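You operate a simulated robot arm through the tools that you are given. There is no shell and no other tool. Be economical: measure what you need, move in short steps, check, and stop when the job is done.

You run a simulated two-armed robot. Do the job below in one go: nothing can be reset, and whatever is moved stays where it is left.

## Task
Pick up the coded vial with an orange cap with one hand, pass it to the other hand and put it on the top of the birch counter.

It is judged by the outcome, as a careful person would: the job done as asked, and still so three seconds after it is handed in. It fails if anything else is knocked over, pushed out of place, dropped, spilled or broken. A push-on lid holds only when it is set on centred and level and pressed home; a screw cap is set on level and turned clockwise until tight.

## Robot
Two 7-joint arms with two-finger parallel grippers on one trunk, on a base that drives. Base frame: it is fixed to the floor where the robot stands at the start and does not move with it; the origin is under the middle of the robot, x ahead of it, y to its left, z up; the surface under the hand at the start is at about z = 0.9. Lengths are in m, angles in degrees, forces in N, time in s.
The left shoulder is at the start at [0.06, 0.143, 0.96], the right one opposite. With the tool pointing down near the work surface each hand reaches from about 0.3 to 0.72 m from the robot's upright axis, wherever it stands, measured 20 degrees to its own side. Places, roughly: top of the birch counter [0.7, -1.3, 0.9]. Payload 1.57 kg a hand.
Tool frame (each hand has its own): the origin (TCP) lies between the finger pads and is the grasp point; the fingertips stand 0.03 m ahead of it; z points along the fingers, y is the line along which they close. The gripper opens to 0.11 m. The fingers are 0.024 m wide and 0.012 m thick; the gripper's body (0.048 by 0.112 m) begins 0.078 m behind the TCP.
Orientation is that of the tool frame in the base frame, as [roll, pitch, yaw] about the fixed x, y, z axes, in that order (R = Rz(yaw) Ry(pitch) Rx(roll)). With the fingers straight down and closing along the base's y, the tool's x points along the base's -x, its y along +y and its z along -z.

## Interface
- The arms move only by the tool arm_command. It takes "left_commands", "right_commands" or both (then of equal length, played together; a hand with none holds still); each is a list of rows, each a list of 7 numbers: the shift along the base's x, y, z in units of 500 mm (1.0 is 500 mm), then the turn, a rotation vector about the base's x, y, z in units of 60 degrees (1.0 is 60 degrees), then the gripper command, from -1 (shut) to 1 (fully open), values between in proportion. In form: [[tx, ty, tz, wx, wy, wz, grip], ...]. A call has 1 to 10 rows; each row is the pose to reach, as a shift and turn from the pose commanded when the call began. A call with a number of a shift or a turn outside -1 to 1 is refused whole. Rows are played at 5 a second. More than 0.05 m and 8.6 degrees between two rows, or a gripper value outside its range, and nothing of the call is played. A pose out of reach is approached as far as the arm can. The call stops where the force on the tool passes 40 N (or 10 N more than at its start, if that is more) or the arm is blocked; 0.2 s more then pass. The fingers move at their own pace (about 0.045 m/s each) and stop on an object; they squeeze with about 39 N. The grip force told is the motor's: it shows also when the fingers shut on nothing. Time passes only in rows, and 0.2 s behind the last, so rows that repeat a pose let the fingers close. It gives the time, the measured TCP pose, the force on the tool (base axes), the opening and the grip force at its end, in the units of the frame above (readings bear some noise), with the torque about the TCP (base axes, N m) and any sound that the robot's microphone picked up.
- Cameras (640 x 400 px; columns grow to the right, rows downward): "scene" is now at [0.0314, 0.0162, 1.5637]; the picture's right is [0.12, -0.99, 0.00], its down [-0.78, -0.09, -0.62] and it looks along [0.61, 0.07, -0.79] (base axes); focal length 269 px, centre (320, 200). "left" rides on the left gripper at [0.07, -0.016, -0.141] in its tool frame; the picture's right is [0.23, 0.97, 0.00], its down [-0.86, 0.20, -0.48] and it looks along [-0.47, 0.11, 0.88] (tool axes); focal length 222 px, centre (320, 200). "right" rides on the right gripper at [0.07, 0.016, -0.141] in its tool frame; the picture's right is [-0.23, 0.97, 0.00], its down [-0.85, -0.20, -0.48] and it looks along [-0.47, -0.11, 0.88] (tool axes); focal length 222 px, centre (320, 200).
- camera(camera): a new picture of that camera. No time passes.
- lift_body(by): slides the trunk up (or, below 0, down) by that many m; the arms and the scene camera ride with it, the base frame stays. It gives what a move gives, with no picture.
- roll_base(legs): drives the robot by 1 to 6 legs, each [ahead, left, turn to the left] in m, m and degrees, along the robot's own axes; the way and the turn of a leg run together, so that a leg with both is an arc; at most 1.5 m and 180 degrees a leg. The arms and the cameras ride along, it lands a little off, and it stops where it bumps. It gives what a move gives.
- aim_head(pan, tilt): turns the head with the scene camera to pan (to the left, within 86 degrees either way) and tilt (down, from -29 to 69), counted from straight ahead of the robot. It gives what a move gives.
- locate(camera, pixels): for up to 12 pixels [column, row] of the newest picture of that camera ("zoom" is the newest enlarged one), the place [x, y, z] in the base frame of the surface seen there, good to about 0.002 m, but the place of the scene camera against the robot may be out by one fixed shift of up to 0.018 m in any direction. No time passes.
- close_up(camera, box): a new picture of the part [left, top, right, bottom] of that camera's present view, enlarged. No time passes.
- sign_off(): hands the job in; it is judged then, once.

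Keep the steps short. Do not move on a guess: measure, check each grasp and each placing, and mend mistakes. In all there are 80 turns and 78 pictures (those below and enlarged ones count). Leave the grippers open and the arms clear of the work at the hand-in unless told otherwise, and finish with a single line.

The tools are called as a command line: name --argument value ..., lists and objects as JSON in quotes. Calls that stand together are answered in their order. arm_command: Moves the arms, as the interface text tells. Its arguments: {"type":"object","properties":{"left_commands":{"type":"array","items":{"type":"array","items":{"type":"number"}}},"right_commands":{"type":"array","items":{"type":"array","items":{"type":"number"}}}},"required":[]} The other tools are called the same way: lift_body (by) slides the trunk up or down; roll_base (legs) drives the base; aim_head (pan, tilt) turns the head that bears the scene camera; camera (camera) takes a picture; locate (camera, pixels) gives the place of the surface under pixels of a picture; close_up (camera, box) takes an enlarged picture of a part of a camera's view; sign_off () hands the job in.

At the start:

```text
clock: 0.0
left_position: [0.4842, 0.3131, 1.1435]
left_tool_rot: [-180.0, 0.2, 179.9]
left_wrist_force: [0.2, -0.2, 1.4]
left_torque: [-0.01, -0.02, 0.01]
left_finger_gap: 0.1101
left_finger_force: 0.1
right_position: [0.4547, -0.0697, 1.085]
right_tool_rot: [-179.9, 0.1, -179.9]
right_wrist_force: [-0.4, 0.1, 0.3]
right_torque: [0.01, -0.03, 0.0]
right_finger_gap: 0.1101
right_finger_force: 0.2
trunk travel left (down, up): [-0.558, 0.032]
robot x, y, heading: [0.0022, 0.002, -0.0]
head pan, tilt: [6.7, 51.8]
```

scene: 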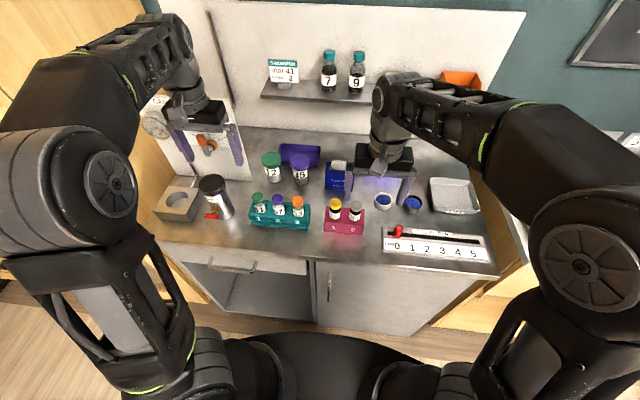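
right: 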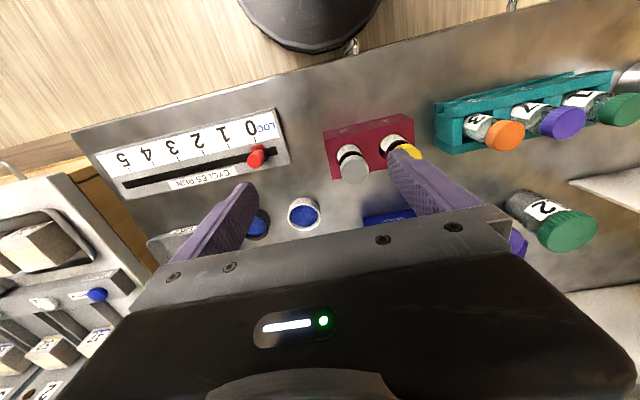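
left: 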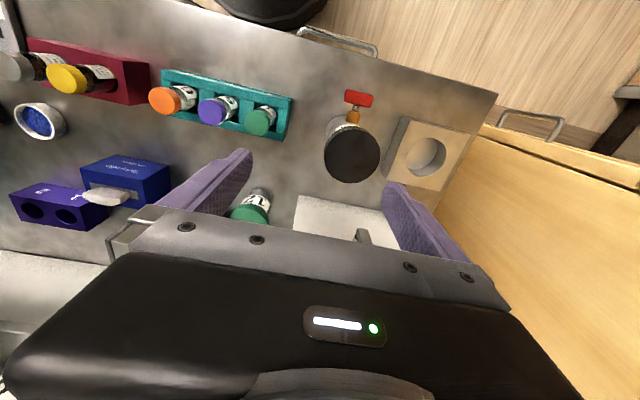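

I see an orange-capped vial at the right end of the teal rack (about 297,203) and something orange near (205,143). I'll enlarge both areas to check.

close_up --camera "scene" --box '[230, 170, 390, 270]'

close_up --camera "scene" --box '[130, 80, 290, 180]'

close_up --camera "left" --box '[120, 50, 320, 175]'

```text
4.00 times, centred on (310, 220) of scene
```

zoom: 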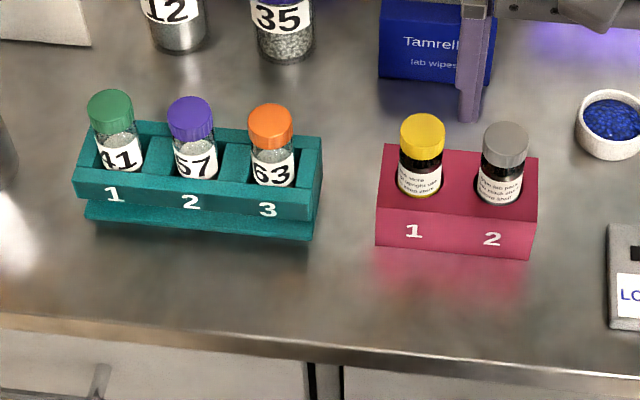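

```text
4.00 times, centred on (210, 130) of scene
```

zoom: 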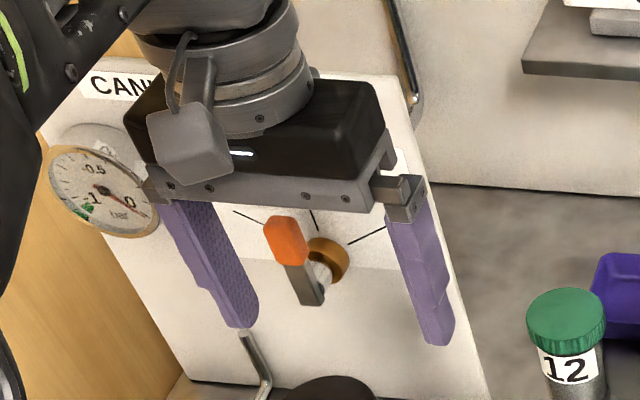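

```text
3.20 times, centred on (220, 112) of left
```

zoom: 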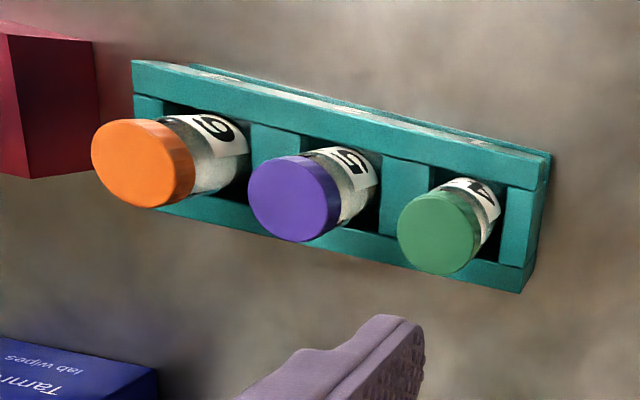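

The vial is "63" in slot 3 (the other orange thing is a lever). I'll measure cap, rack and table with the hand cameras, which have no fixed shift.

locate --camera "zoom" --pixels '[[130, 162], [100, 160], [155, 165], [130, 125], [130, 200], [287, 200], [437, 235], [230, 90], [380, 200], [300, 300], [280, 145], [410, 170]]'

camera --camera "right"

close_up --camera "right" --box '[400, 50, 640, 200]'

```text
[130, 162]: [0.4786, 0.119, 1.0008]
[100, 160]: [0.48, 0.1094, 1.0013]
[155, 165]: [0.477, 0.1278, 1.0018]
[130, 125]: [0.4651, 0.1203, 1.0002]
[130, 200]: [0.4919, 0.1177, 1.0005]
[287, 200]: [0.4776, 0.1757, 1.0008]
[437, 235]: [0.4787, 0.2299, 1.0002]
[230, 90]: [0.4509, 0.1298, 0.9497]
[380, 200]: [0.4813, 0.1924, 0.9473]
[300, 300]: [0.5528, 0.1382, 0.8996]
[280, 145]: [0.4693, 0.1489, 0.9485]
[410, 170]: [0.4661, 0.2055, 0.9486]
```

```text
71 pictures are left
```

right: 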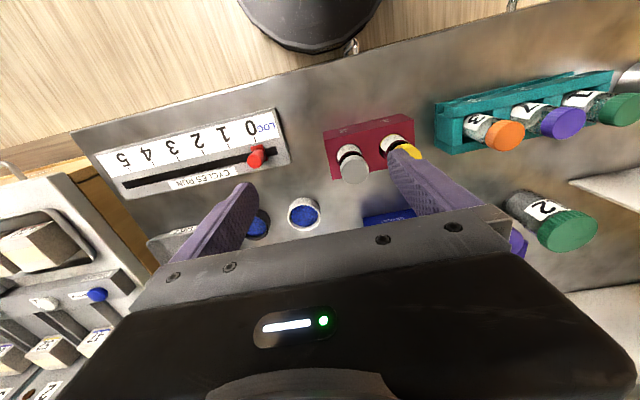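

```text
2.67 times, centred on (520, 125) of right
```

zoom: 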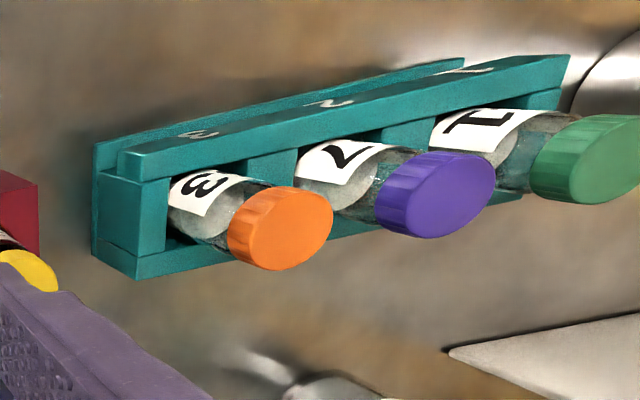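

Cap centre is about (0.478, 0.1185), top z 1.000; rack top about 0.948. Before moving anything, I'll look towards the birch counter on the right.

aim_head --pan -65 --tilt 30

camera --camera "scene"

```text
clock: 1.4
left_position: [0.4851, 0.3122, 1.1442]
left_tool_rot: [-180.0, 0.1, 180.0]
left_wrist_force: [0.6, 0.2, 0.9]
left_torque: [0.0, 0.02, 0.02]
left_finger_gap: 0.1101
left_finger_force: 0.1
right_position: [0.4567, -0.0699, 1.0857]
right_tool_rot: [-179.9, 0.1, 180.0]
right_wrist_force: [0.7, 0.6, 1.1]
right_torque: [-0.02, 0.03, -0.01]
right_finger_gap: 0.1102
right_finger_force: 0.1
trunk travel left (down, up): [-0.558, 0.032]
robot x, y, heading: [-0.0024, -0.0007, -0.1]
head pan, tilt: [-65.0, 30.0]
```

```text
69 pictures are left
```

scene: 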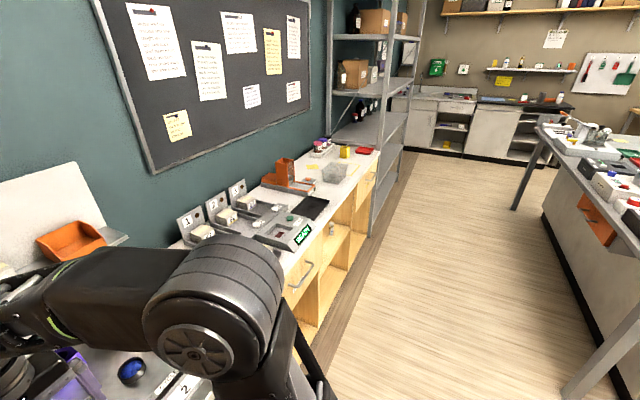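

The birch counter runs along the wall to the right. I'll enlarge it and measure free spots.

close_up --camera "scene" --box '[170, 120, 410, 270]'

locate --camera "scene" --pixels '[[335, 190], [345, 180], [325, 180], [318, 205], [350, 165], [330, 200], [380, 155], [310, 245], [294, 274], [305, 163], [342, 172], [322, 195]]'

```text
2.67 times, centred on (290, 195) of scene
```

zoom: 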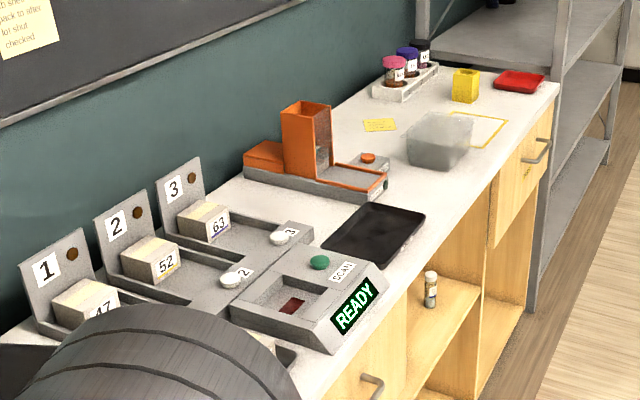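

```text
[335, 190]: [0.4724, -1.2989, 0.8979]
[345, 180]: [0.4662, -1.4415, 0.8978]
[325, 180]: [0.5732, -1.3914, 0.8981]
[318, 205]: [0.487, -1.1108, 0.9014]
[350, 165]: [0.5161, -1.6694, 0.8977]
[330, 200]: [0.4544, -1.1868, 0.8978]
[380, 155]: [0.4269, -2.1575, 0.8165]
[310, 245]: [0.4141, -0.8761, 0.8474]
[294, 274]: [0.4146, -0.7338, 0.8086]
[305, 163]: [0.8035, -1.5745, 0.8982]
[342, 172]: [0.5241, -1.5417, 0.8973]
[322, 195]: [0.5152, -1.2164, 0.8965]
```

The free area of the counter is around (0.50, -1.25), z 0.898. Now the pick: left hand moves over the vial while yawing -45° (first half), and the right hand moves aside.

arm_command --left_commands '[[-0.002, -0.065, 0, 0, 0, -0.125, 1], [-0.005, -0.13, 0, 0, 0, -0.25, 1], [-0.007, -0.194, 0, 0, 0, -0.375, 1], [-0.009, -0.259, 0, 0, 0, -0.5, 1], [-0.012, -0.323, 0, 0, 0, -0.625, 1], [-0.014, -0.388, 0, 0, 0, -0.75, 1]]' --right_commands '[[0, -0.05, 0.02, 0, 0, 0, 1], [0, -0.1, 0.04, 0, 0, 0, 1], [0, -0.15, 0.06, 0, 0, 0, 1], [0, -0.2, 0.08, 0, 0, 0, 1], [0, -0.25, 0.1, 0, 0, 0, 1], [0, -0.3, 0.1, 0, 0, 0, 1]]'

aim_head --pan 6.7 --tilt 51.8

arm_command --left_commands '[[0, 0, 0, 0, 0, -0.125, 0.2], [0, 0, 0, 0, 0, -0.25, 0.2], [0, 0, 0, 0, 0, -0.375, 0.2], [0, 0, 0, 0, 0, -0.5, 0.2], [0, 0, 0, 0, 0, -0.625, 0.2], [0, 0, 0, 0, 0, -0.75, 0.2]]'

camera --camera "left"

camera --camera "scene"

```text
clock: 2.8
left_position: [0.4782, 0.1171, 1.1448]
left_tool_rot: [179.9, 0.1, 134.9]
left_wrist_force: [0.6, -0.3, 0.1]
left_torque: [0.07, -0.02, 0.01]
left_finger_gap: 0.11
left_finger_force: 0.2
right_position: [0.455, -0.2203, 1.136]
right_tool_rot: [179.9, 0.0, 180.0]
right_wrist_force: [-0.9, -0.2, -0.3]
right_torque: [0.04, -0.01, -0.06]
right_finger_gap: 0.1101
right_finger_force: 0.0
trunk travel left (down, up): [-0.558, 0.032]
robot x, y, heading: [0.0013, 0.0004, -0.3]
head pan, tilt: [-65.0, 30.0]
```

```text
clock: 4.3
left_position: [0.4784, 0.1187, 1.1431]
left_tool_rot: [-180.0, 0.2, 135.1]
left_wrist_force: [-0.3, 0.0, 0.0]
left_torque: [0.02, -0.04, -0.02]
left_finger_gap: 0.1101
left_finger_force: 0.0
right_position: [0.454, -0.219, 1.1353]
right_tool_rot: [180.0, -0.1, 180.0]
right_wrist_force: [0.0, 0.6, -0.3]
right_torque: [-0.03, -0.01, -0.01]
right_finger_gap: 0.1101
right_finger_force: 0.0
trunk travel left (down, up): [-0.558, 0.032]
robot x, y, heading: [0.0003, 0.0, -0.2]
head pan, tilt: [6.7, 51.8]
```

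```text
clock: 5.7
left_position: [0.4781, 0.119, 1.1415]
left_tool_rot: [179.9, 0.1, 89.8]
left_wrist_force: [-0.9, -0.7, 1.2]
left_torque: [0.02, 0.02, -0.05]
left_finger_gap: 0.0659
left_finger_force: 0.0
right_position: [0.4552, -0.2198, 1.1349]
right_tool_rot: [180.0, 0.0, 179.9]
right_wrist_force: [0.6, 0.2, 0.3]
right_torque: [0.0, 0.0, 0.02]
right_finger_gap: 0.1099
right_finger_force: 0.0
trunk travel left (down, up): [-0.558, 0.032]
robot x, y, heading: [-0.0028, 0.0035, -0.1]
head pan, tilt: [6.7, 51.8]
```

```text
67 pictures are left
```

left: 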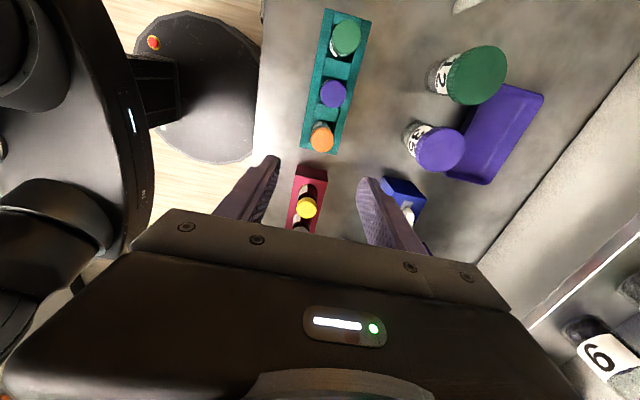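

```text
66 pictures are left
```

scene: 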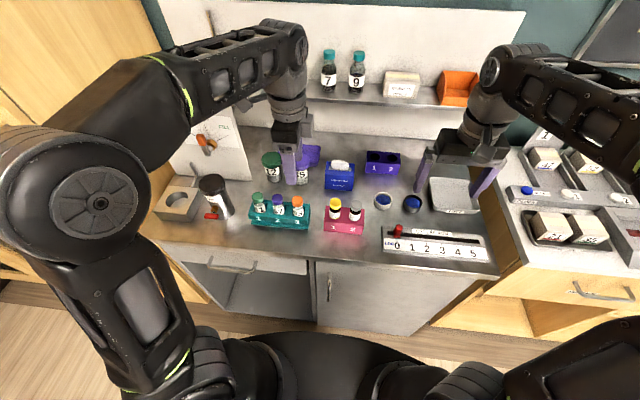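

The left hand hovers over slot 3, closing along x. I re-measure the orange cap at (321,137) and its neighbours.

locate --camera "left" --pixels '[[321, 141], [314, 141], [328, 141], [321, 134], [321, 147], [333, 95], [306, 210]]'

close_up --camera "left" --box '[260, 80, 388, 160]'

locate --camera "scene" --pixels '[[298, 199], [276, 201], [256, 196]]'

```text
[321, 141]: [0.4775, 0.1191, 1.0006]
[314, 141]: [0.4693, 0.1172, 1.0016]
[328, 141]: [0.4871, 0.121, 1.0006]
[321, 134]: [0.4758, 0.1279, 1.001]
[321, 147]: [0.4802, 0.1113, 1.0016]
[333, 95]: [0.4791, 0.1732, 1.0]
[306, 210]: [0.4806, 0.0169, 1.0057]
```

```text
5.00 times, centred on (324, 120) of left
```

zoom: 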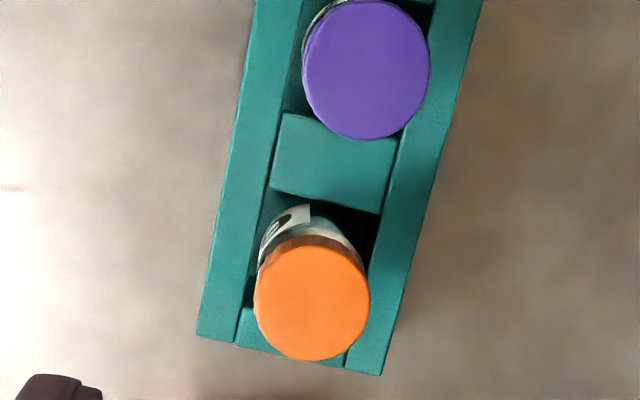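

```text
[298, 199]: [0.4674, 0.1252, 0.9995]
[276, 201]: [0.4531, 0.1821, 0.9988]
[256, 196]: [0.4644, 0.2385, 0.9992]
```

Cap centre (0.478, 0.119) lies right under the TCP. I descend 0.134 m so the tips sit at about z 0.978, on the cap.

arm_command --left_commands '[[0, 0, -0.06, 0, 0, 0, 0.2], [0, 0, -0.12, 0, 0, 0, 0.2], [0, 0, -0.18, 0, 0, 0, 0.2], [0, 0, -0.23, 0, 0, 0, 0.2], [0, 0, -0.268, 0, 0, 0, 0.2]]'

camera --camera "left"

close_up --camera "scene" --box '[230, 140, 390, 240]'

```text
clock: 6.9
left_position: [0.4801, 0.1193, 1.008]
left_tool_rot: [180.0, 0.2, 90.1]
left_wrist_force: [-0.8, 0.4, 0.7]
left_torque: [-0.01, -0.01, 0.01]
left_finger_gap: 0.0659
left_finger_force: 0.0
right_position: [0.4547, -0.2199, 1.1339]
right_tool_rot: [-180.0, 0.0, -179.9]
right_wrist_force: [0.2, 0.0, -0.7]
right_torque: [0.03, 0.0, -0.02]
right_finger_gap: 0.11
right_finger_force: 0.0
trunk travel left (down, up): [-0.558, 0.032]
robot x, y, heading: [0.0012, -0.0005, 0.1]
head pan, tilt: [6.7, 51.8]
```

```text
64 pictures are left
```

left: 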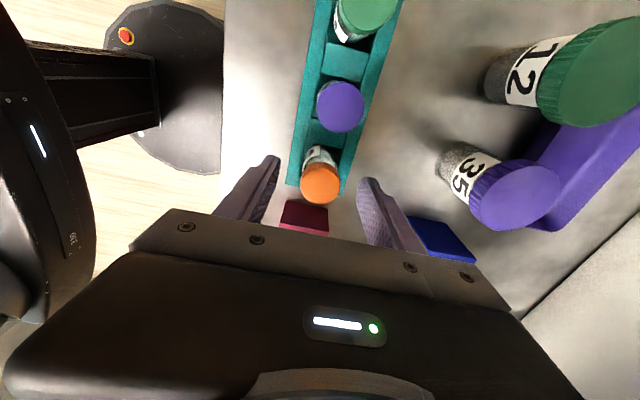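

```text
4.00 times, centred on (310, 190) of scene
```

zoom: 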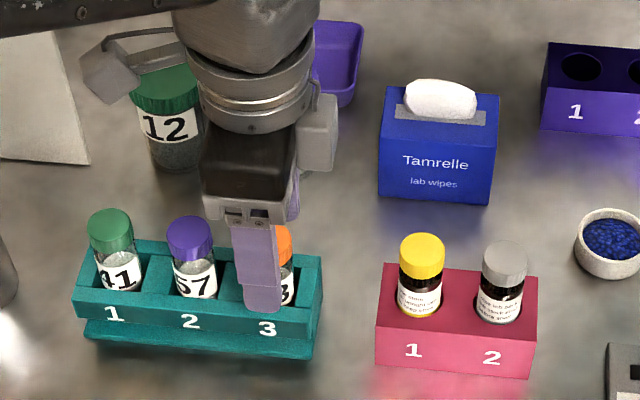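

The fingers straddle the cap evenly in the left view (cap at 320,182; tips at 270/368). Closing now.

arm_command --left_commands '[[0, 0, 0, 0, 0, 0, -1], [0, 0, 0, 0, 0, 0, -1], [0, 0, 0, 0, 0, 0, -1], [0, 0, 0, 0, 0, 0, -1], [0, 0, 0, 0, 0, 0, -1]]'

camera --camera "left"

```text
clock: 8.1
left_position: [0.4808, 0.1192, 1.0082]
left_tool_rot: [180.0, 0.3, 90.0]
left_wrist_force: [0.0, 0.1, 0.0]
left_torque: [0.0, -0.03, 0.02]
left_finger_gap: 0.0278
left_finger_force: 38.7
right_position: [0.4546, -0.2179, 1.135]
right_tool_rot: [-180.0, 0.0, 180.0]
right_wrist_force: [0.3, -0.1, 0.2]
right_torque: [0.0, 0.01, 0.01]
right_finger_gap: 0.11
right_finger_force: 0.2
trunk travel left (down, up): [-0.558, 0.032]
robot x, y, heading: [-0.001, 0.0015, -0.2]
head pan, tilt: [6.7, 51.8]
```

```text
62 pictures are left
```

left: 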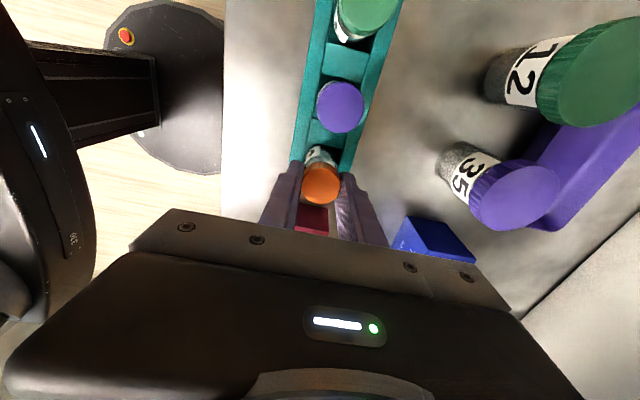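

Gap 0.0278 with 39 N: the cap is held. Lifting straight up slowly at first.

arm_command --left_commands '[[0, 0, 0.03, 0, 0, 0, -1], [0, 0, 0.07, 0, 0, 0, -1], [0, 0, 0.12, 0, 0, 0, -1], [0, 0, 0.18, 0, 0, 0, -1], [0, 0, 0.24, 0, 0, 0, -1], [0, 0, 0.3, 0, 0, 0, -1], [0, 0, 0.36, 0, 0, 0, -1]]'

camera --camera "left"

close_up --camera "scene" --box '[200, 80, 400, 205]'

```text
clock: 9.7
left_position: [0.4783, 0.1187, 1.1375]
left_tool_rot: [179.9, 0.2, 90.0]
left_wrist_force: [0.3, 0.0, -0.1]
left_torque: [0.0, 0.0, 0.0]
left_finger_gap: 0.0275
left_finger_force: 37.9
left hand out of reach, approached as far as the arm can: row 6, 7
right_position: [0.4546, -0.219, 1.135]
right_tool_rot: [179.9, 0.0, 180.0]
right_wrist_force: [0.2, 0.1, 0.2]
right_torque: [0.02, -0.02, -0.02]
right_finger_gap: 0.1098
right_finger_force: 0.1
trunk travel left (down, up): [-0.558, 0.032]
robot x, y, heading: [0.0014, -0.0008, -0.2]
head pan, tilt: [6.7, 51.8]
```

```text
61 pictures are left
```

left: 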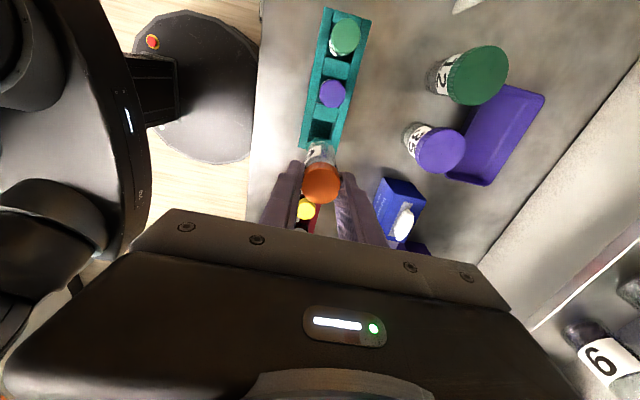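

```text
3.20 times, centred on (300, 142) of scene
```

zoom: 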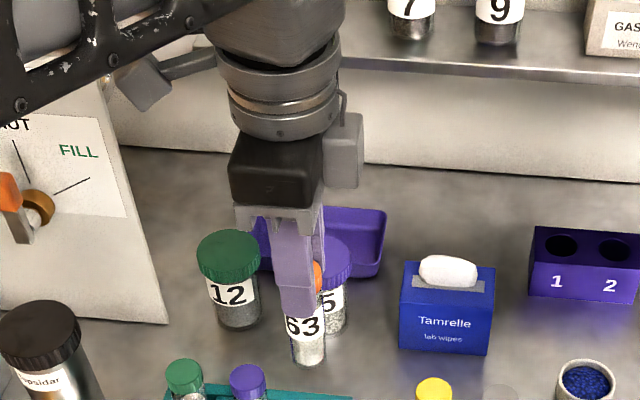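

The vial is held firmly and hangs straight, clear of the rack (arm topped out at z 1.1375). I'll check the aisle to the right before backing off for a hand-over in free air.

aim_head --pan -86 --tilt 35

camera --camera "scene"

locate --camera "scene" --pixels '[[340, 250], [500, 250], [600, 380], [560, 300], [420, 150], [520, 160], [630, 200], [560, 380], [250, 300]]'

```text
clock: 11.3
left_position: [0.4789, 0.1187, 1.1385]
left_tool_rot: [179.9, 0.2, 90.0]
left_wrist_force: [0.4, -0.5, -0.5]
left_torque: [-0.02, -0.01, 0.0]
left_finger_gap: 0.0276
left_finger_force: 38.0
right_position: [0.4545, -0.2199, 1.1349]
right_tool_rot: [179.9, 0.0, 179.9]
right_wrist_force: [0.3, -0.3, 0.3]
right_torque: [-0.03, -0.03, -0.02]
right_finger_gap: 0.11
right_finger_force: 0.1
trunk travel left (down, up): [-0.558, 0.032]
robot x, y, heading: [-0.0, 0.001, 0.0]
head pan, tilt: [-85.9, 35.0]
```

```text
59 pictures are left
```

scene: 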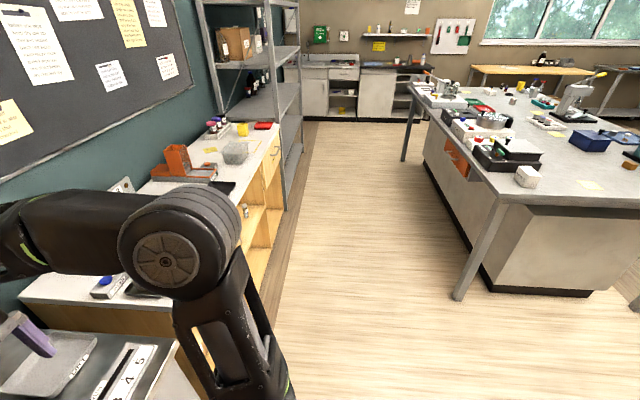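

```text
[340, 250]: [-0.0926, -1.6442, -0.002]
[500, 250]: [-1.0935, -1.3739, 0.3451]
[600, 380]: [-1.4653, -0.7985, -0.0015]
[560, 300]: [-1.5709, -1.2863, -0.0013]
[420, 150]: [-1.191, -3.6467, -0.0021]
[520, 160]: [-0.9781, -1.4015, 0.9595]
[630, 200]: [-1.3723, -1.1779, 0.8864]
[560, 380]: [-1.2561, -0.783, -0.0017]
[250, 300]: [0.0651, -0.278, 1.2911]
```

The aisle is clear (island starts near x -0.9). I back off 0.3 m so the hand-over happens over open floor.

roll_base --legs '[[-0.3, 0, 0]]'

aim_head --pan 0 --tilt 50

camera --camera "scene"

```text
clock: 13.4
left_position: [0.1759, 0.1187, 1.1388]
left_tool_rot: [180.0, 0.3, 90.1]
left_wrist_force: [-0.6, 0.3, 0.3]
left_torque: [-0.02, 0.0, 0.01]
left_finger_gap: 0.0276
left_finger_force: 38.1
right_position: [0.1512, -0.2189, 1.1359]
right_tool_rot: [180.0, 0.2, -179.9]
right_wrist_force: [0.0, 0.8, 0.0]
right_torque: [-0.01, -0.02, 0.0]
right_finger_gap: 0.1099
right_finger_force: 0.1
trunk travel left (down, up): [-0.558, 0.032]
robot x, y, heading: [-0.3051, -0.002, 0.3]
head pan, tilt: [-85.9, 35.0]
```

```text
clock: 15.0
left_position: [0.1768, 0.1193, 1.1375]
left_tool_rot: [180.0, 0.2, 90.1]
left_wrist_force: [0.4, -0.2, -0.4]
left_torque: [-0.03, 0.03, -0.03]
left_finger_gap: 0.0275
left_finger_force: 37.8
right_position: [0.153, -0.2196, 1.1352]
right_tool_rot: [180.0, -0.1, -180.0]
right_wrist_force: [-0.4, -0.5, 0.5]
right_torque: [0.0, -0.03, -0.01]
right_finger_gap: 0.1101
right_finger_force: 0.0
trunk travel left (down, up): [-0.558, 0.032]
robot x, y, heading: [-0.3048, 0.0005, 0.1]
head pan, tilt: [0.0, 50.0]
```

```text
58 pictures are left
```

scene: 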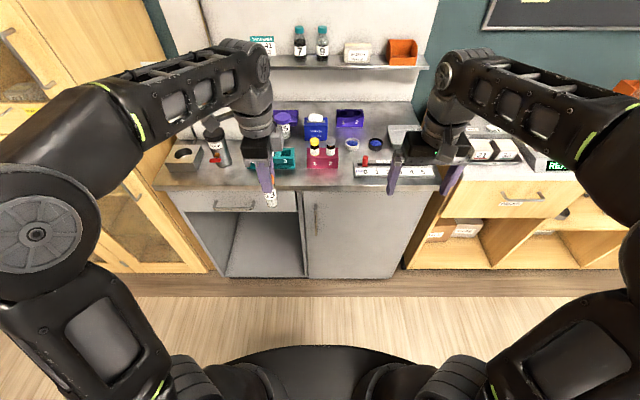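

Now over open floor. I turn the right hand: yaw -60° first, then the remaining -30° with the tilt following.

arm_command --right_commands '[[0, 0, 0, 0, 0, -0.125, 1], [0, 0, 0, 0, 0, -0.25, 1], [0, 0, 0, 0, 0, -0.375, 1], [0, 0, 0, 0, 0, -0.5, 1], [0, 0, 0, 0, 0, -0.625, 1], [0, 0, 0, 0, 0, -0.75, 1], [0, 0, 0, 0, 0, -0.875, 1], [0, 0, 0, 0, 0, -1, 1]]'

arm_command --right_commands '[[0, 0, 0, 0, 0, -0.125, 1], [0, 0, 0, 0, 0, -0.25, 1], [0, 0, 0, 0, 0, -0.375, 1], [0, 0, 0, 0, 0, -0.5, 1]]'

arm_command --right_commands '[[0, 0, 0, 0.125, 0, 0, 1], [0, 0, 0, 0.25, 0, 0, 1], [0, 0, 0, 0.375, 0, 0, 1], [0, 0, 0, 0.5, 0, 0, 1], [0, 0, 0, 0.625, 0, 0, 1], [0, 0, 0, 0.75, 0, 0, 1], [0, 0, 0, 0.85, 0, 0, 1]]'

camera --camera "scene"

camera --camera "right"

```text
clock: 16.8
left_position: [0.177, 0.1193, 1.1403]
left_tool_rot: [179.9, 0.3, 90.1]
left_wrist_force: [0.2, 0.0, -1.2]
left_torque: [0.0, 0.03, -0.01]
left_finger_gap: 0.0277
left_finger_force: 38.1
right_position: [0.1526, -0.2204, 1.134]
right_tool_rot: [180.0, 0.0, 120.1]
right_wrist_force: [0.0, 0.2, -0.2]
right_torque: [0.01, 0.01, 0.0]
right_finger_gap: 0.1102
right_finger_force: 0.0
trunk travel left (down, up): [-0.558, 0.032]
robot x, y, heading: [-0.3025, 0.0003, 0.0]
head pan, tilt: [0.0, 50.0]
```

```text
clock: 17.8
left_position: [0.1753, 0.1184, 1.1377]
left_tool_rot: [179.9, 0.2, 90.1]
left_wrist_force: [0.6, -0.4, 1.0]
left_torque: [0.0, 0.03, 0.0]
left_finger_gap: 0.0274
left_finger_force: 37.8
right_position: [0.153, -0.2195, 1.1363]
right_tool_rot: [-179.9, -0.1, 90.0]
right_wrist_force: [0.1, -0.2, -0.8]
right_torque: [0.02, -0.01, -0.01]
right_finger_gap: 0.1101
right_finger_force: 0.1
trunk travel left (down, up): [-0.558, 0.032]
robot x, y, heading: [-0.3005, 0.0004, 0.1]
head pan, tilt: [0.0, 50.0]
```

```text
clock: 19.4
left_position: [0.1752, 0.1173, 1.1393]
left_tool_rot: [179.9, 0.2, 90.1]
left_wrist_force: [-0.9, -0.8, -0.8]
left_torque: [0.03, -0.01, -0.03]
left_finger_gap: 0.0276
left_finger_force: 38.2
right_position: [0.152, -0.22, 1.135]
right_tool_rot: [179.8, -51.0, 90.3]
right_wrist_force: [-0.3, -1.2, 1.3]
right_torque: [0.01, -0.06, -0.04]
right_finger_gap: 0.1101
right_finger_force: 0.1
right hand out of reach, approached as far as the arm can: row 6
trunk travel left (down, up): [-0.558, 0.032]
robot x, y, heading: [-0.3014, -0.0003, -0.2]
head pan, tilt: [0.0, 50.0]
```

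```text
57 pictures are left
```

scene: 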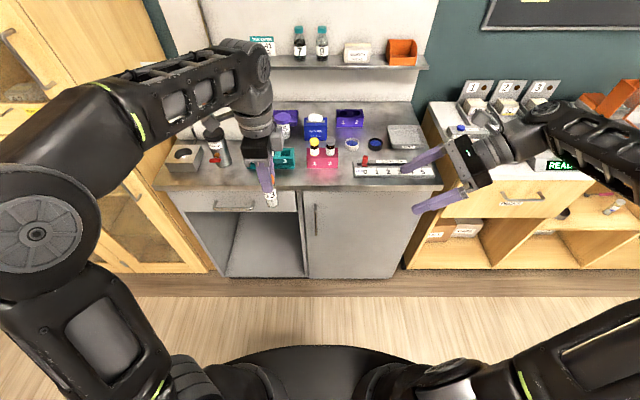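

```text
56 pictures are left
```

right: 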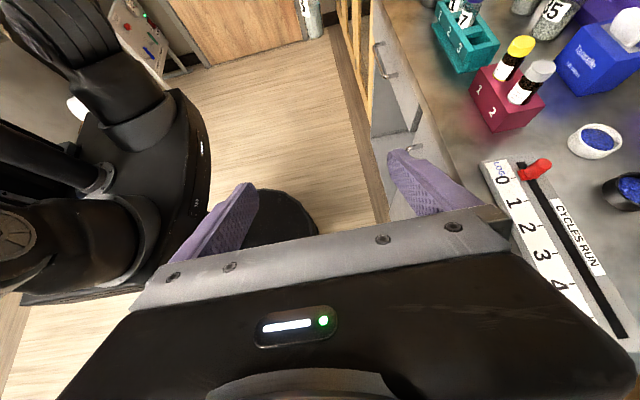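

The right hand now points left and 39° downward, camera side up. I'll measure the held vial at about (270,195).

close_up --camera "scene" --box '[230, 155, 310, 205]'

close_up --camera "left" --box '[256, 110, 384, 190]'

```text
8.00 times, centred on (270, 180) of scene
```

zoom: 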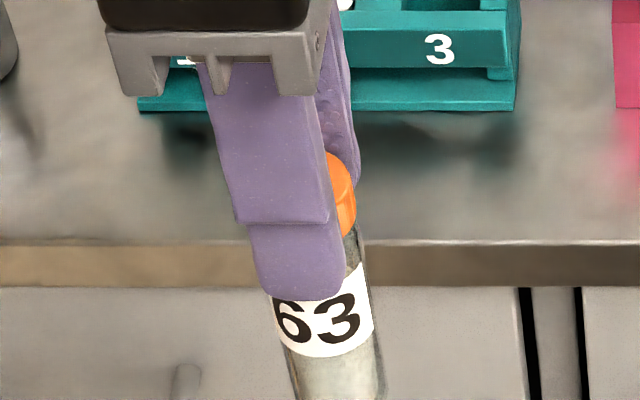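

```text
5.00 times, centred on (320, 150) of left
```

zoom: 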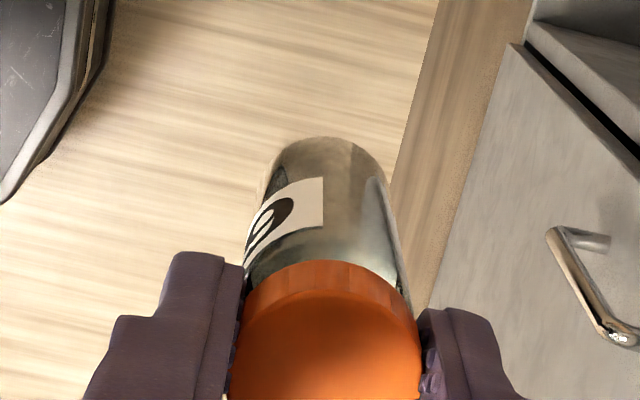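

locate --camera "zoom" --pixels '[[320, 345], [320, 275], [340, 250], [335, 200], [332, 160], [331, 146], [320, 265]]'

close_up --camera "scene" --box '[230, 175, 310, 225]'

locate --camera "zoom" --pixels '[[345, 45], [322, 140], [330, 200], [335, 230], [300, 130], [300, 100], [280, 50]]'

```text
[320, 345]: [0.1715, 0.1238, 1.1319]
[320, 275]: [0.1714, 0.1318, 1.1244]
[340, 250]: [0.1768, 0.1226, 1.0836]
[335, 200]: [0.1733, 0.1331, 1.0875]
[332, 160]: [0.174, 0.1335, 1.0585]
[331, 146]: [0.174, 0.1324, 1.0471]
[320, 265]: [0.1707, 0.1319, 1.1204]
```

```text
8.00 times, centred on (270, 200) of scene
```

zoom: 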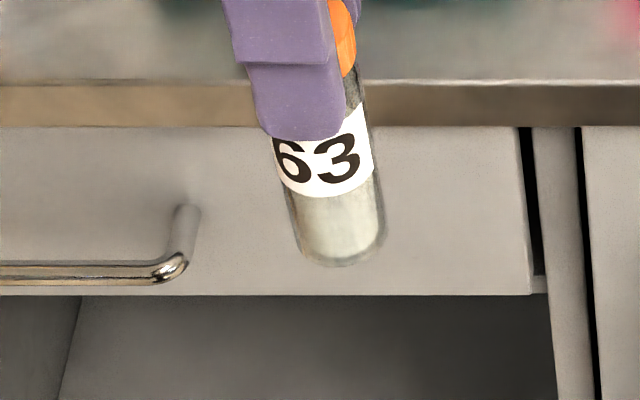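

```text
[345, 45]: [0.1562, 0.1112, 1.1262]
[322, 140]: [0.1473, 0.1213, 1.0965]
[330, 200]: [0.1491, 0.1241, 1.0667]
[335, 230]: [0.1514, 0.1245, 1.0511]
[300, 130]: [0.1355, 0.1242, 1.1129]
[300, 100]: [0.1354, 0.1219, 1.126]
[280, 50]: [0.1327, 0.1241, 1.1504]
```

Vial: axis about (0.175, 0.119), top 1.131, bottom about 1.038; left fingertips at 1.108. A shallower right-hand tilt (about 22° below horizontal) gives more clearance, so I tilt a further 17°.

arm_command --right_commands '[[0.02, 0, 0, 0.1, 0, 0, 1], [0.035, 0, 0, 0.2, 0, 0, 1], [0.046, 0, 0, 0.283, 0, 0, 1], [0.046, 0, 0, 0.283, 0, 0, 1]]'

```text
clock: 20.4
left_position: [0.1759, 0.1191, 1.1389]
left_tool_rot: [-180.0, 0.2, 90.1]
left_wrist_force: [-0.3, 0.6, -0.5]
left_torque: [-0.01, -0.01, 0.02]
left_finger_gap: 0.0275
left_finger_force: 37.9
right_position: [0.1757, -0.2188, 1.1361]
right_tool_rot: [179.7, -68.0, 90.3]
right_wrist_force: [0.1, 0.3, -1.0]
right_torque: [-0.02, -0.02, -0.03]
right_finger_gap: 0.1102
right_finger_force: 0.1
trunk travel left (down, up): [-0.558, 0.032]
robot x, y, heading: [-0.3039, -0.0004, 0.1]
head pan, tilt: [0.0, 50.0]
```

Orientation reached. Now to the pre-grasp point, 0.12 m back along the approach line.

arm_command --right_commands '[[0, 0.087, -0.003, 0, 0, 0, 1], [0, 0.174, -0.006, 0, 0, 0, 1], [0, 0.26, -0.01, 0, 0, 0, 1], [0, 0.346, -0.013, 0, 0, 0, 1], [0, 0.432, -0.013, 0, 0, 0, 1]]'

camera --camera "right"

camera --camera "scene"

```text
clock: 21.6
left_position: [0.1756, 0.1195, 1.138]
left_tool_rot: [179.9, 0.2, 90.0]
left_wrist_force: [-0.7, 1.2, -0.1]
left_torque: [-0.02, -0.01, 0.0]
left_finger_gap: 0.0275
left_finger_force: 38.4
right_position: [0.1758, -0.0017, 1.1303]
right_tool_rot: [179.7, -67.9, 90.1]
right_wrist_force: [-0.5, 0.5, -0.3]
right_torque: [-0.02, 0.03, -0.01]
right_finger_gap: 0.1099
right_finger_force: 0.0
trunk travel left (down, up): [-0.558, 0.032]
robot x, y, heading: [-0.3034, 0.0002, 0.0]
head pan, tilt: [0.0, 50.0]
```

```text
52 pictures are left
```

right: 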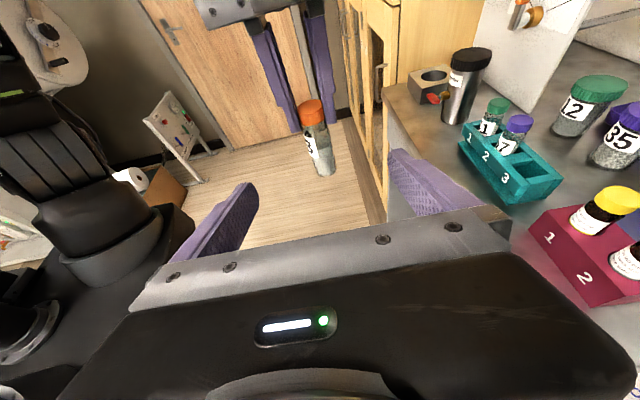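

```text
51 pictures are left
```

scene: 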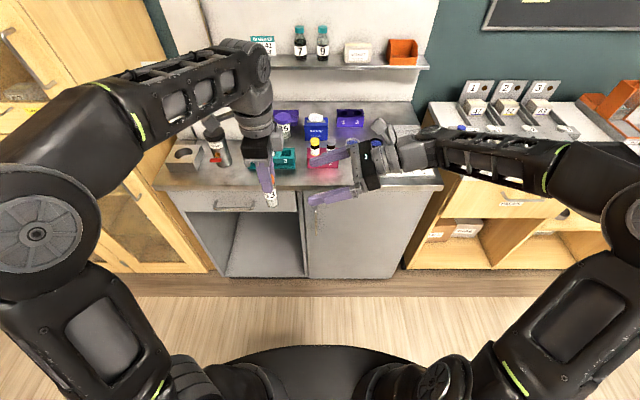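

The right camera sees the whole vial (cap at 313,110, bottom near 325,172). I'll measure it precisely from here.

close_up --camera "right" --box '[256, 85, 384, 185]'

locate --camera "right" --pixels '[[313, 102], [313, 115], [318, 140], [321, 155], [324, 170], [325, 174], [311, 145], [327, 135], [298, 130]]'

```text
4.00 times, centred on (320, 135) of right
```

zoom: 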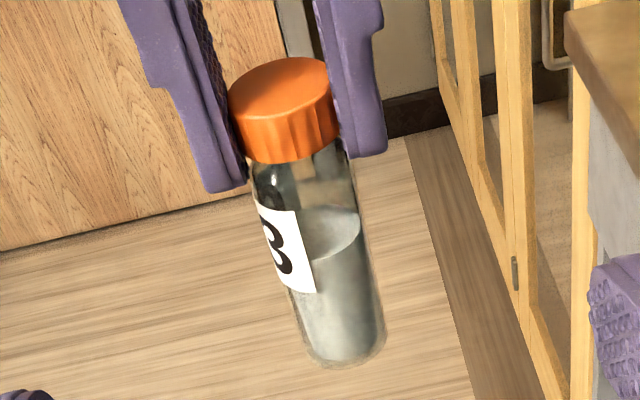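

```text
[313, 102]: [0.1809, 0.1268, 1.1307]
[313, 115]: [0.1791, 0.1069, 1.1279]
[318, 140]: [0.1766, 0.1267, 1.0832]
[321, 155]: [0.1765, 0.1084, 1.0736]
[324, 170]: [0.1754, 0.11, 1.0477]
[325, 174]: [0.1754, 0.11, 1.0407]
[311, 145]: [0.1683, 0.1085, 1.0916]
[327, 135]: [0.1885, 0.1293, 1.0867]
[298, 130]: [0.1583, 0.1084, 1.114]
```

Axis (0.1765, 0.119), bottom 1.038 as expected. I advance along the approach line to the grasp point.

arm_command --right_commands '[[0.001, 0.055, -0.023, 0, 0, 0, 0.5], [0.001, 0.11, -0.046, 0, 0, 0, 0.5], [0.001, 0.165, -0.068, 0, 0, 0, 0.5], [0.001, 0.22, -0.091, 0, 0, 0, 0.5]]'

camera --camera "right"

close_up --camera "scene" --box '[220, 125, 380, 225]'

```text
clock: 22.6
left_position: [0.176, 0.1183, 1.1375]
left_tool_rot: [-180.0, 0.3, 90.1]
left_wrist_force: [0.3, 0.0, -0.7]
left_torque: [-0.01, -0.03, 0.02]
left_finger_gap: 0.0275
left_finger_force: 38.2
right_position: [0.178, 0.1077, 1.0824]
right_tool_rot: [179.9, -67.9, 90.3]
right_wrist_force: [1.3, -0.6, 0.5]
right_torque: [0.03, -0.02, 0.0]
right_finger_gap: 0.0826
right_finger_force: 0.1
trunk travel left (down, up): [-0.558, 0.032]
robot x, y, heading: [-0.3017, -0.0032, 0.0]
head pan, tilt: [0.0, 50.0]
```

```text
49 pictures are left
```

right: 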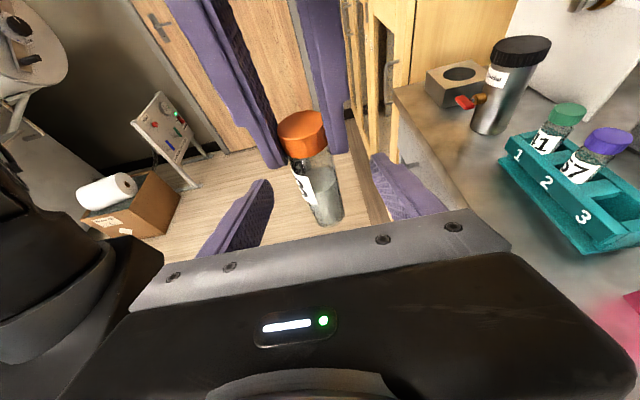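

```text
4.00 times, centred on (300, 175) of scene
```

zoom: 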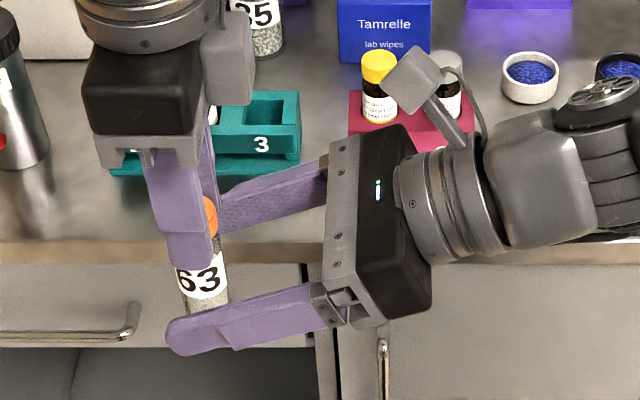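

The vial stands between the right fingers, below the left ones. Closing the right gripper.

arm_command --right_commands '[[0, 0, 0, 0, 0, 0, -1], [0, 0, 0, 0, 0, 0, -1], [0, 0, 0, 0, 0, 0, -1], [0, 0, 0, 0, 0, 0, -1], [0, 0, 0, 0, 0, 0, -1], [0, 0, 0, 0, 0, 0, -1]]'

camera --camera "right"

close_up --camera "scene" --box '[220, 125, 380, 225]'

```text
clock: 24.0
left_position: [0.1754, 0.1194, 1.1381]
left_tool_rot: [180.0, 0.2, 90.1]
left_wrist_force: [6.1, 0.3, -3.9]
left_torque: [0.06, -0.58, -0.01]
left_finger_gap: 0.0281
left_finger_force: 38.4
right_position: [0.1757, 0.1067, 1.0833]
right_tool_rot: [179.9, -67.9, 90.2]
right_wrist_force: [-5.5, -1.2, 2.9]
right_torque: [0.08, -0.41, 0.59]
right_finger_gap: 0.0242
right_finger_force: 36.0
trunk travel left (down, up): [-0.558, 0.032]
robot x, y, heading: [-0.299, 0.0015, 0.2]
head pan, tilt: [0.0, 50.0]
```

```text
47 pictures are left
```

right: 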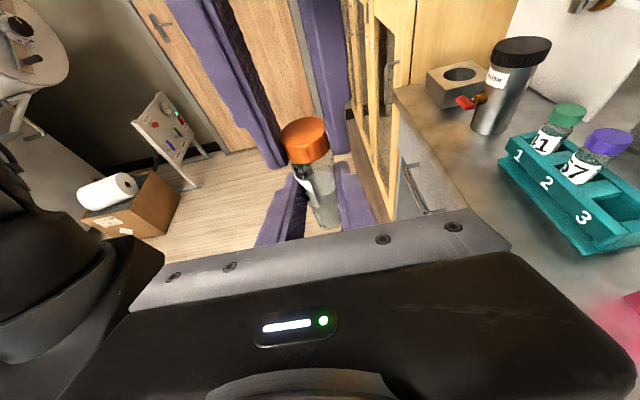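

```text
4.00 times, centred on (300, 175) of scene
```

zoom: 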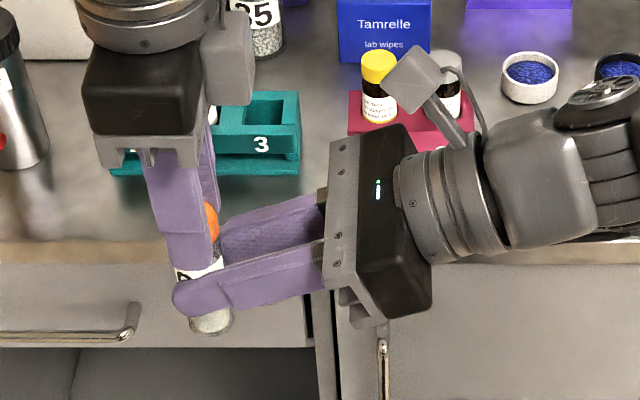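

The right hand holds the glass (gap 0.0242, 36 N) with only about 6 N between the arms. Releasing the left gripper partly and holding still.

arm_command --left_commands '[[0, 0, 0, 0, 0, 0, -0.3], [0, 0, 0, 0, 0, 0, -0.1], [0, 0, 0, 0, 0, 0, 0.2], [0, 0, 0, 0, 0, 0, 0.2], [0, 0, 0, 0, 0, 0, 0.2]]'

camera --camera "right"

```text
clock: 25.2
left_position: [0.1768, 0.1181, 1.1385]
left_tool_rot: [179.9, 0.1, 90.1]
left_wrist_force: [1.1, -0.3, 1.5]
left_torque: [0.0, -0.04, -0.02]
left_finger_gap: 0.066
left_finger_force: 0.1
right_position: [0.1782, 0.1063, 1.084]
right_tool_rot: [179.9, -67.9, 90.2]
right_wrist_force: [0.1, 0.0, -0.2]
right_torque: [0.01, 0.0, 0.0]
right_finger_gap: 0.0284
right_finger_force: 38.7
trunk travel left (down, up): [-0.558, 0.032]
robot x, y, heading: [-0.3032, 0.0032, -0.1]
head pan, tilt: [0.0, 50.0]
```

```text
45 pictures are left
```

right: 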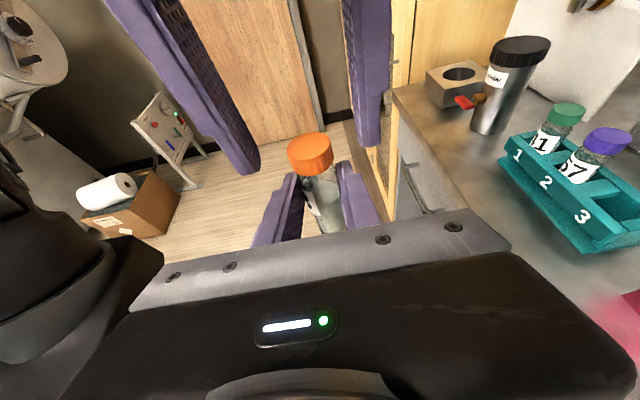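

The gap grew to 0.0284 and the cap appears lower (row 140 versus 125). I look closely before moving anything.

close_up --camera "right" --box '[240, 115, 400, 240]'

close_up --camera "scene" --box '[240, 155, 320, 215]'

locate --camera "right" --pixels '[[310, 142], [298, 147], [325, 147], [312, 158], [315, 175], [325, 200], [330, 220], [320, 190]]'

```text
3.20 times, centred on (320, 178) of right
```

zoom: 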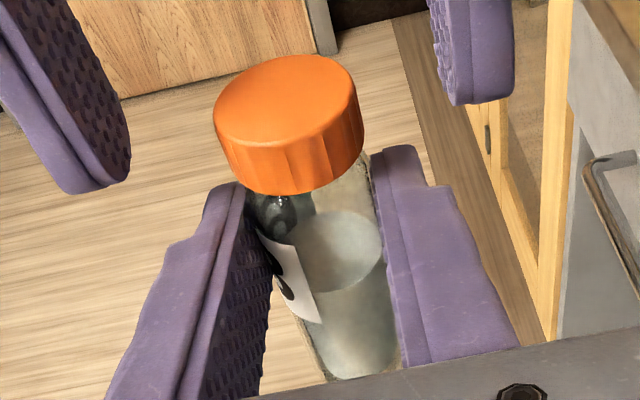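

```text
6.67 times, centred on (280, 185) of scene
```

zoom: 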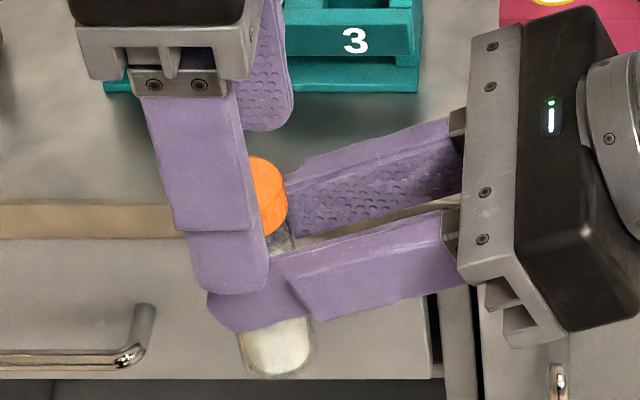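

```text
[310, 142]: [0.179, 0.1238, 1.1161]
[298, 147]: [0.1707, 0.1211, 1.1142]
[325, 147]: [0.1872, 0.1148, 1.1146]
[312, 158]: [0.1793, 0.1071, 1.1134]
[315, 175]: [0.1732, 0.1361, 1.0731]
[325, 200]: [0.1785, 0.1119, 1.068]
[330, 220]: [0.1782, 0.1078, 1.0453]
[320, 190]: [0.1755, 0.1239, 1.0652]
```

The vial slid about 15 mm down in the right hand until the pads caught the lower rim of the cap (gap equals the cap's diameter); it is still upright. I withdraw the left hand along +y, clear of everything, and check whether the vial holds still.

arm_command --left_commands '[[0, 0.03, 0, 0, 0, 0, 0.2], [0, 0.08, 0, 0, 0, 0, 0.2], [0, 0.14, 0, 0, 0, 0, 0.2], [0, 0.22, 0, 0, 0, 0, 0.2], [0, 0.3, 0, 0, 0, 0, 0.2], [0, 0.38, 0, 0, 0, 0, 0.2]]'

close_up --camera "right" --box '[240, 115, 400, 240]'

close_up --camera "scene" --box '[240, 155, 320, 215]'

camera --camera "right"

locate --camera "right" --pixels '[[310, 142], [312, 136], [312, 158], [325, 200], [330, 220]]'

```text
clock: 26.6
left_position: [0.1774, 0.3101, 1.1387]
left_tool_rot: [180.0, 0.2, 90.1]
left_wrist_force: [0.4, -0.9, -0.3]
left_torque: [-0.05, 0.02, -0.02]
left_finger_gap: 0.0659
left_finger_force: 0.1
right_position: [0.1786, 0.1059, 1.0828]
right_tool_rot: [179.8, -67.9, 90.2]
right_wrist_force: [0.3, 0.3, 0.0]
right_torque: [0.01, -0.01, 0.02]
right_finger_gap: 0.0283
right_finger_force: 38.5
trunk travel left (down, up): [-0.558, 0.032]
robot x, y, heading: [-0.305, 0.0012, -0.0]
head pan, tilt: [0.0, 50.0]
```

```text
3.20 times, centred on (320, 178) of right
```

zoom: 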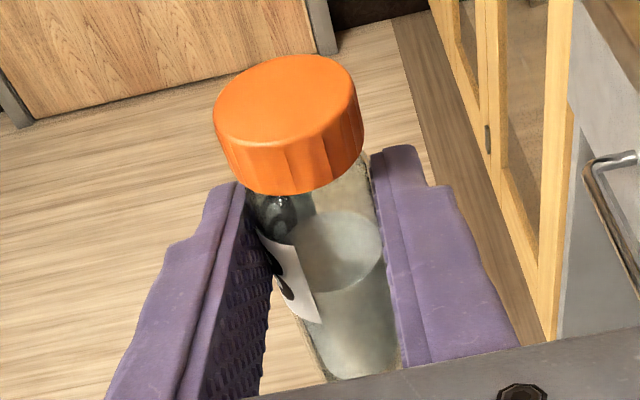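

```text
6.67 times, centred on (280, 185) of scene
```

zoom: 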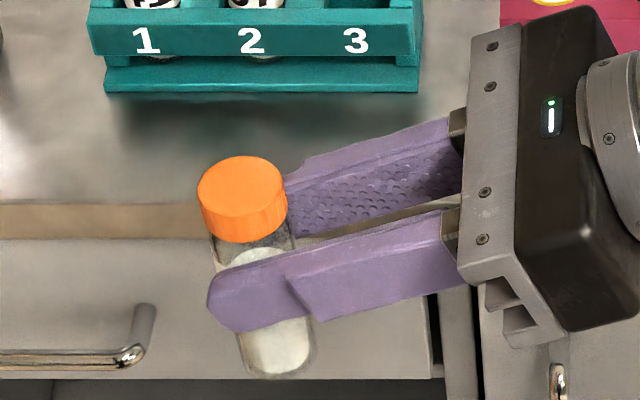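

```text
40 pictures are left
```

right: 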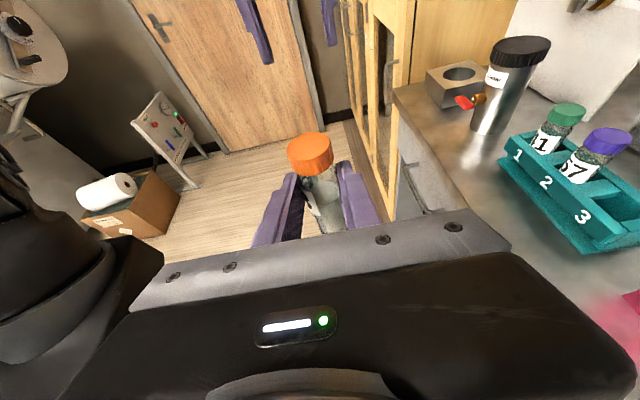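

```text
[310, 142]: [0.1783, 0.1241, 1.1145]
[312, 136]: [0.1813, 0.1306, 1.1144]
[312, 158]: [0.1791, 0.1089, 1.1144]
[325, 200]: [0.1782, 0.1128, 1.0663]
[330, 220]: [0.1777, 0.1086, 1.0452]
```

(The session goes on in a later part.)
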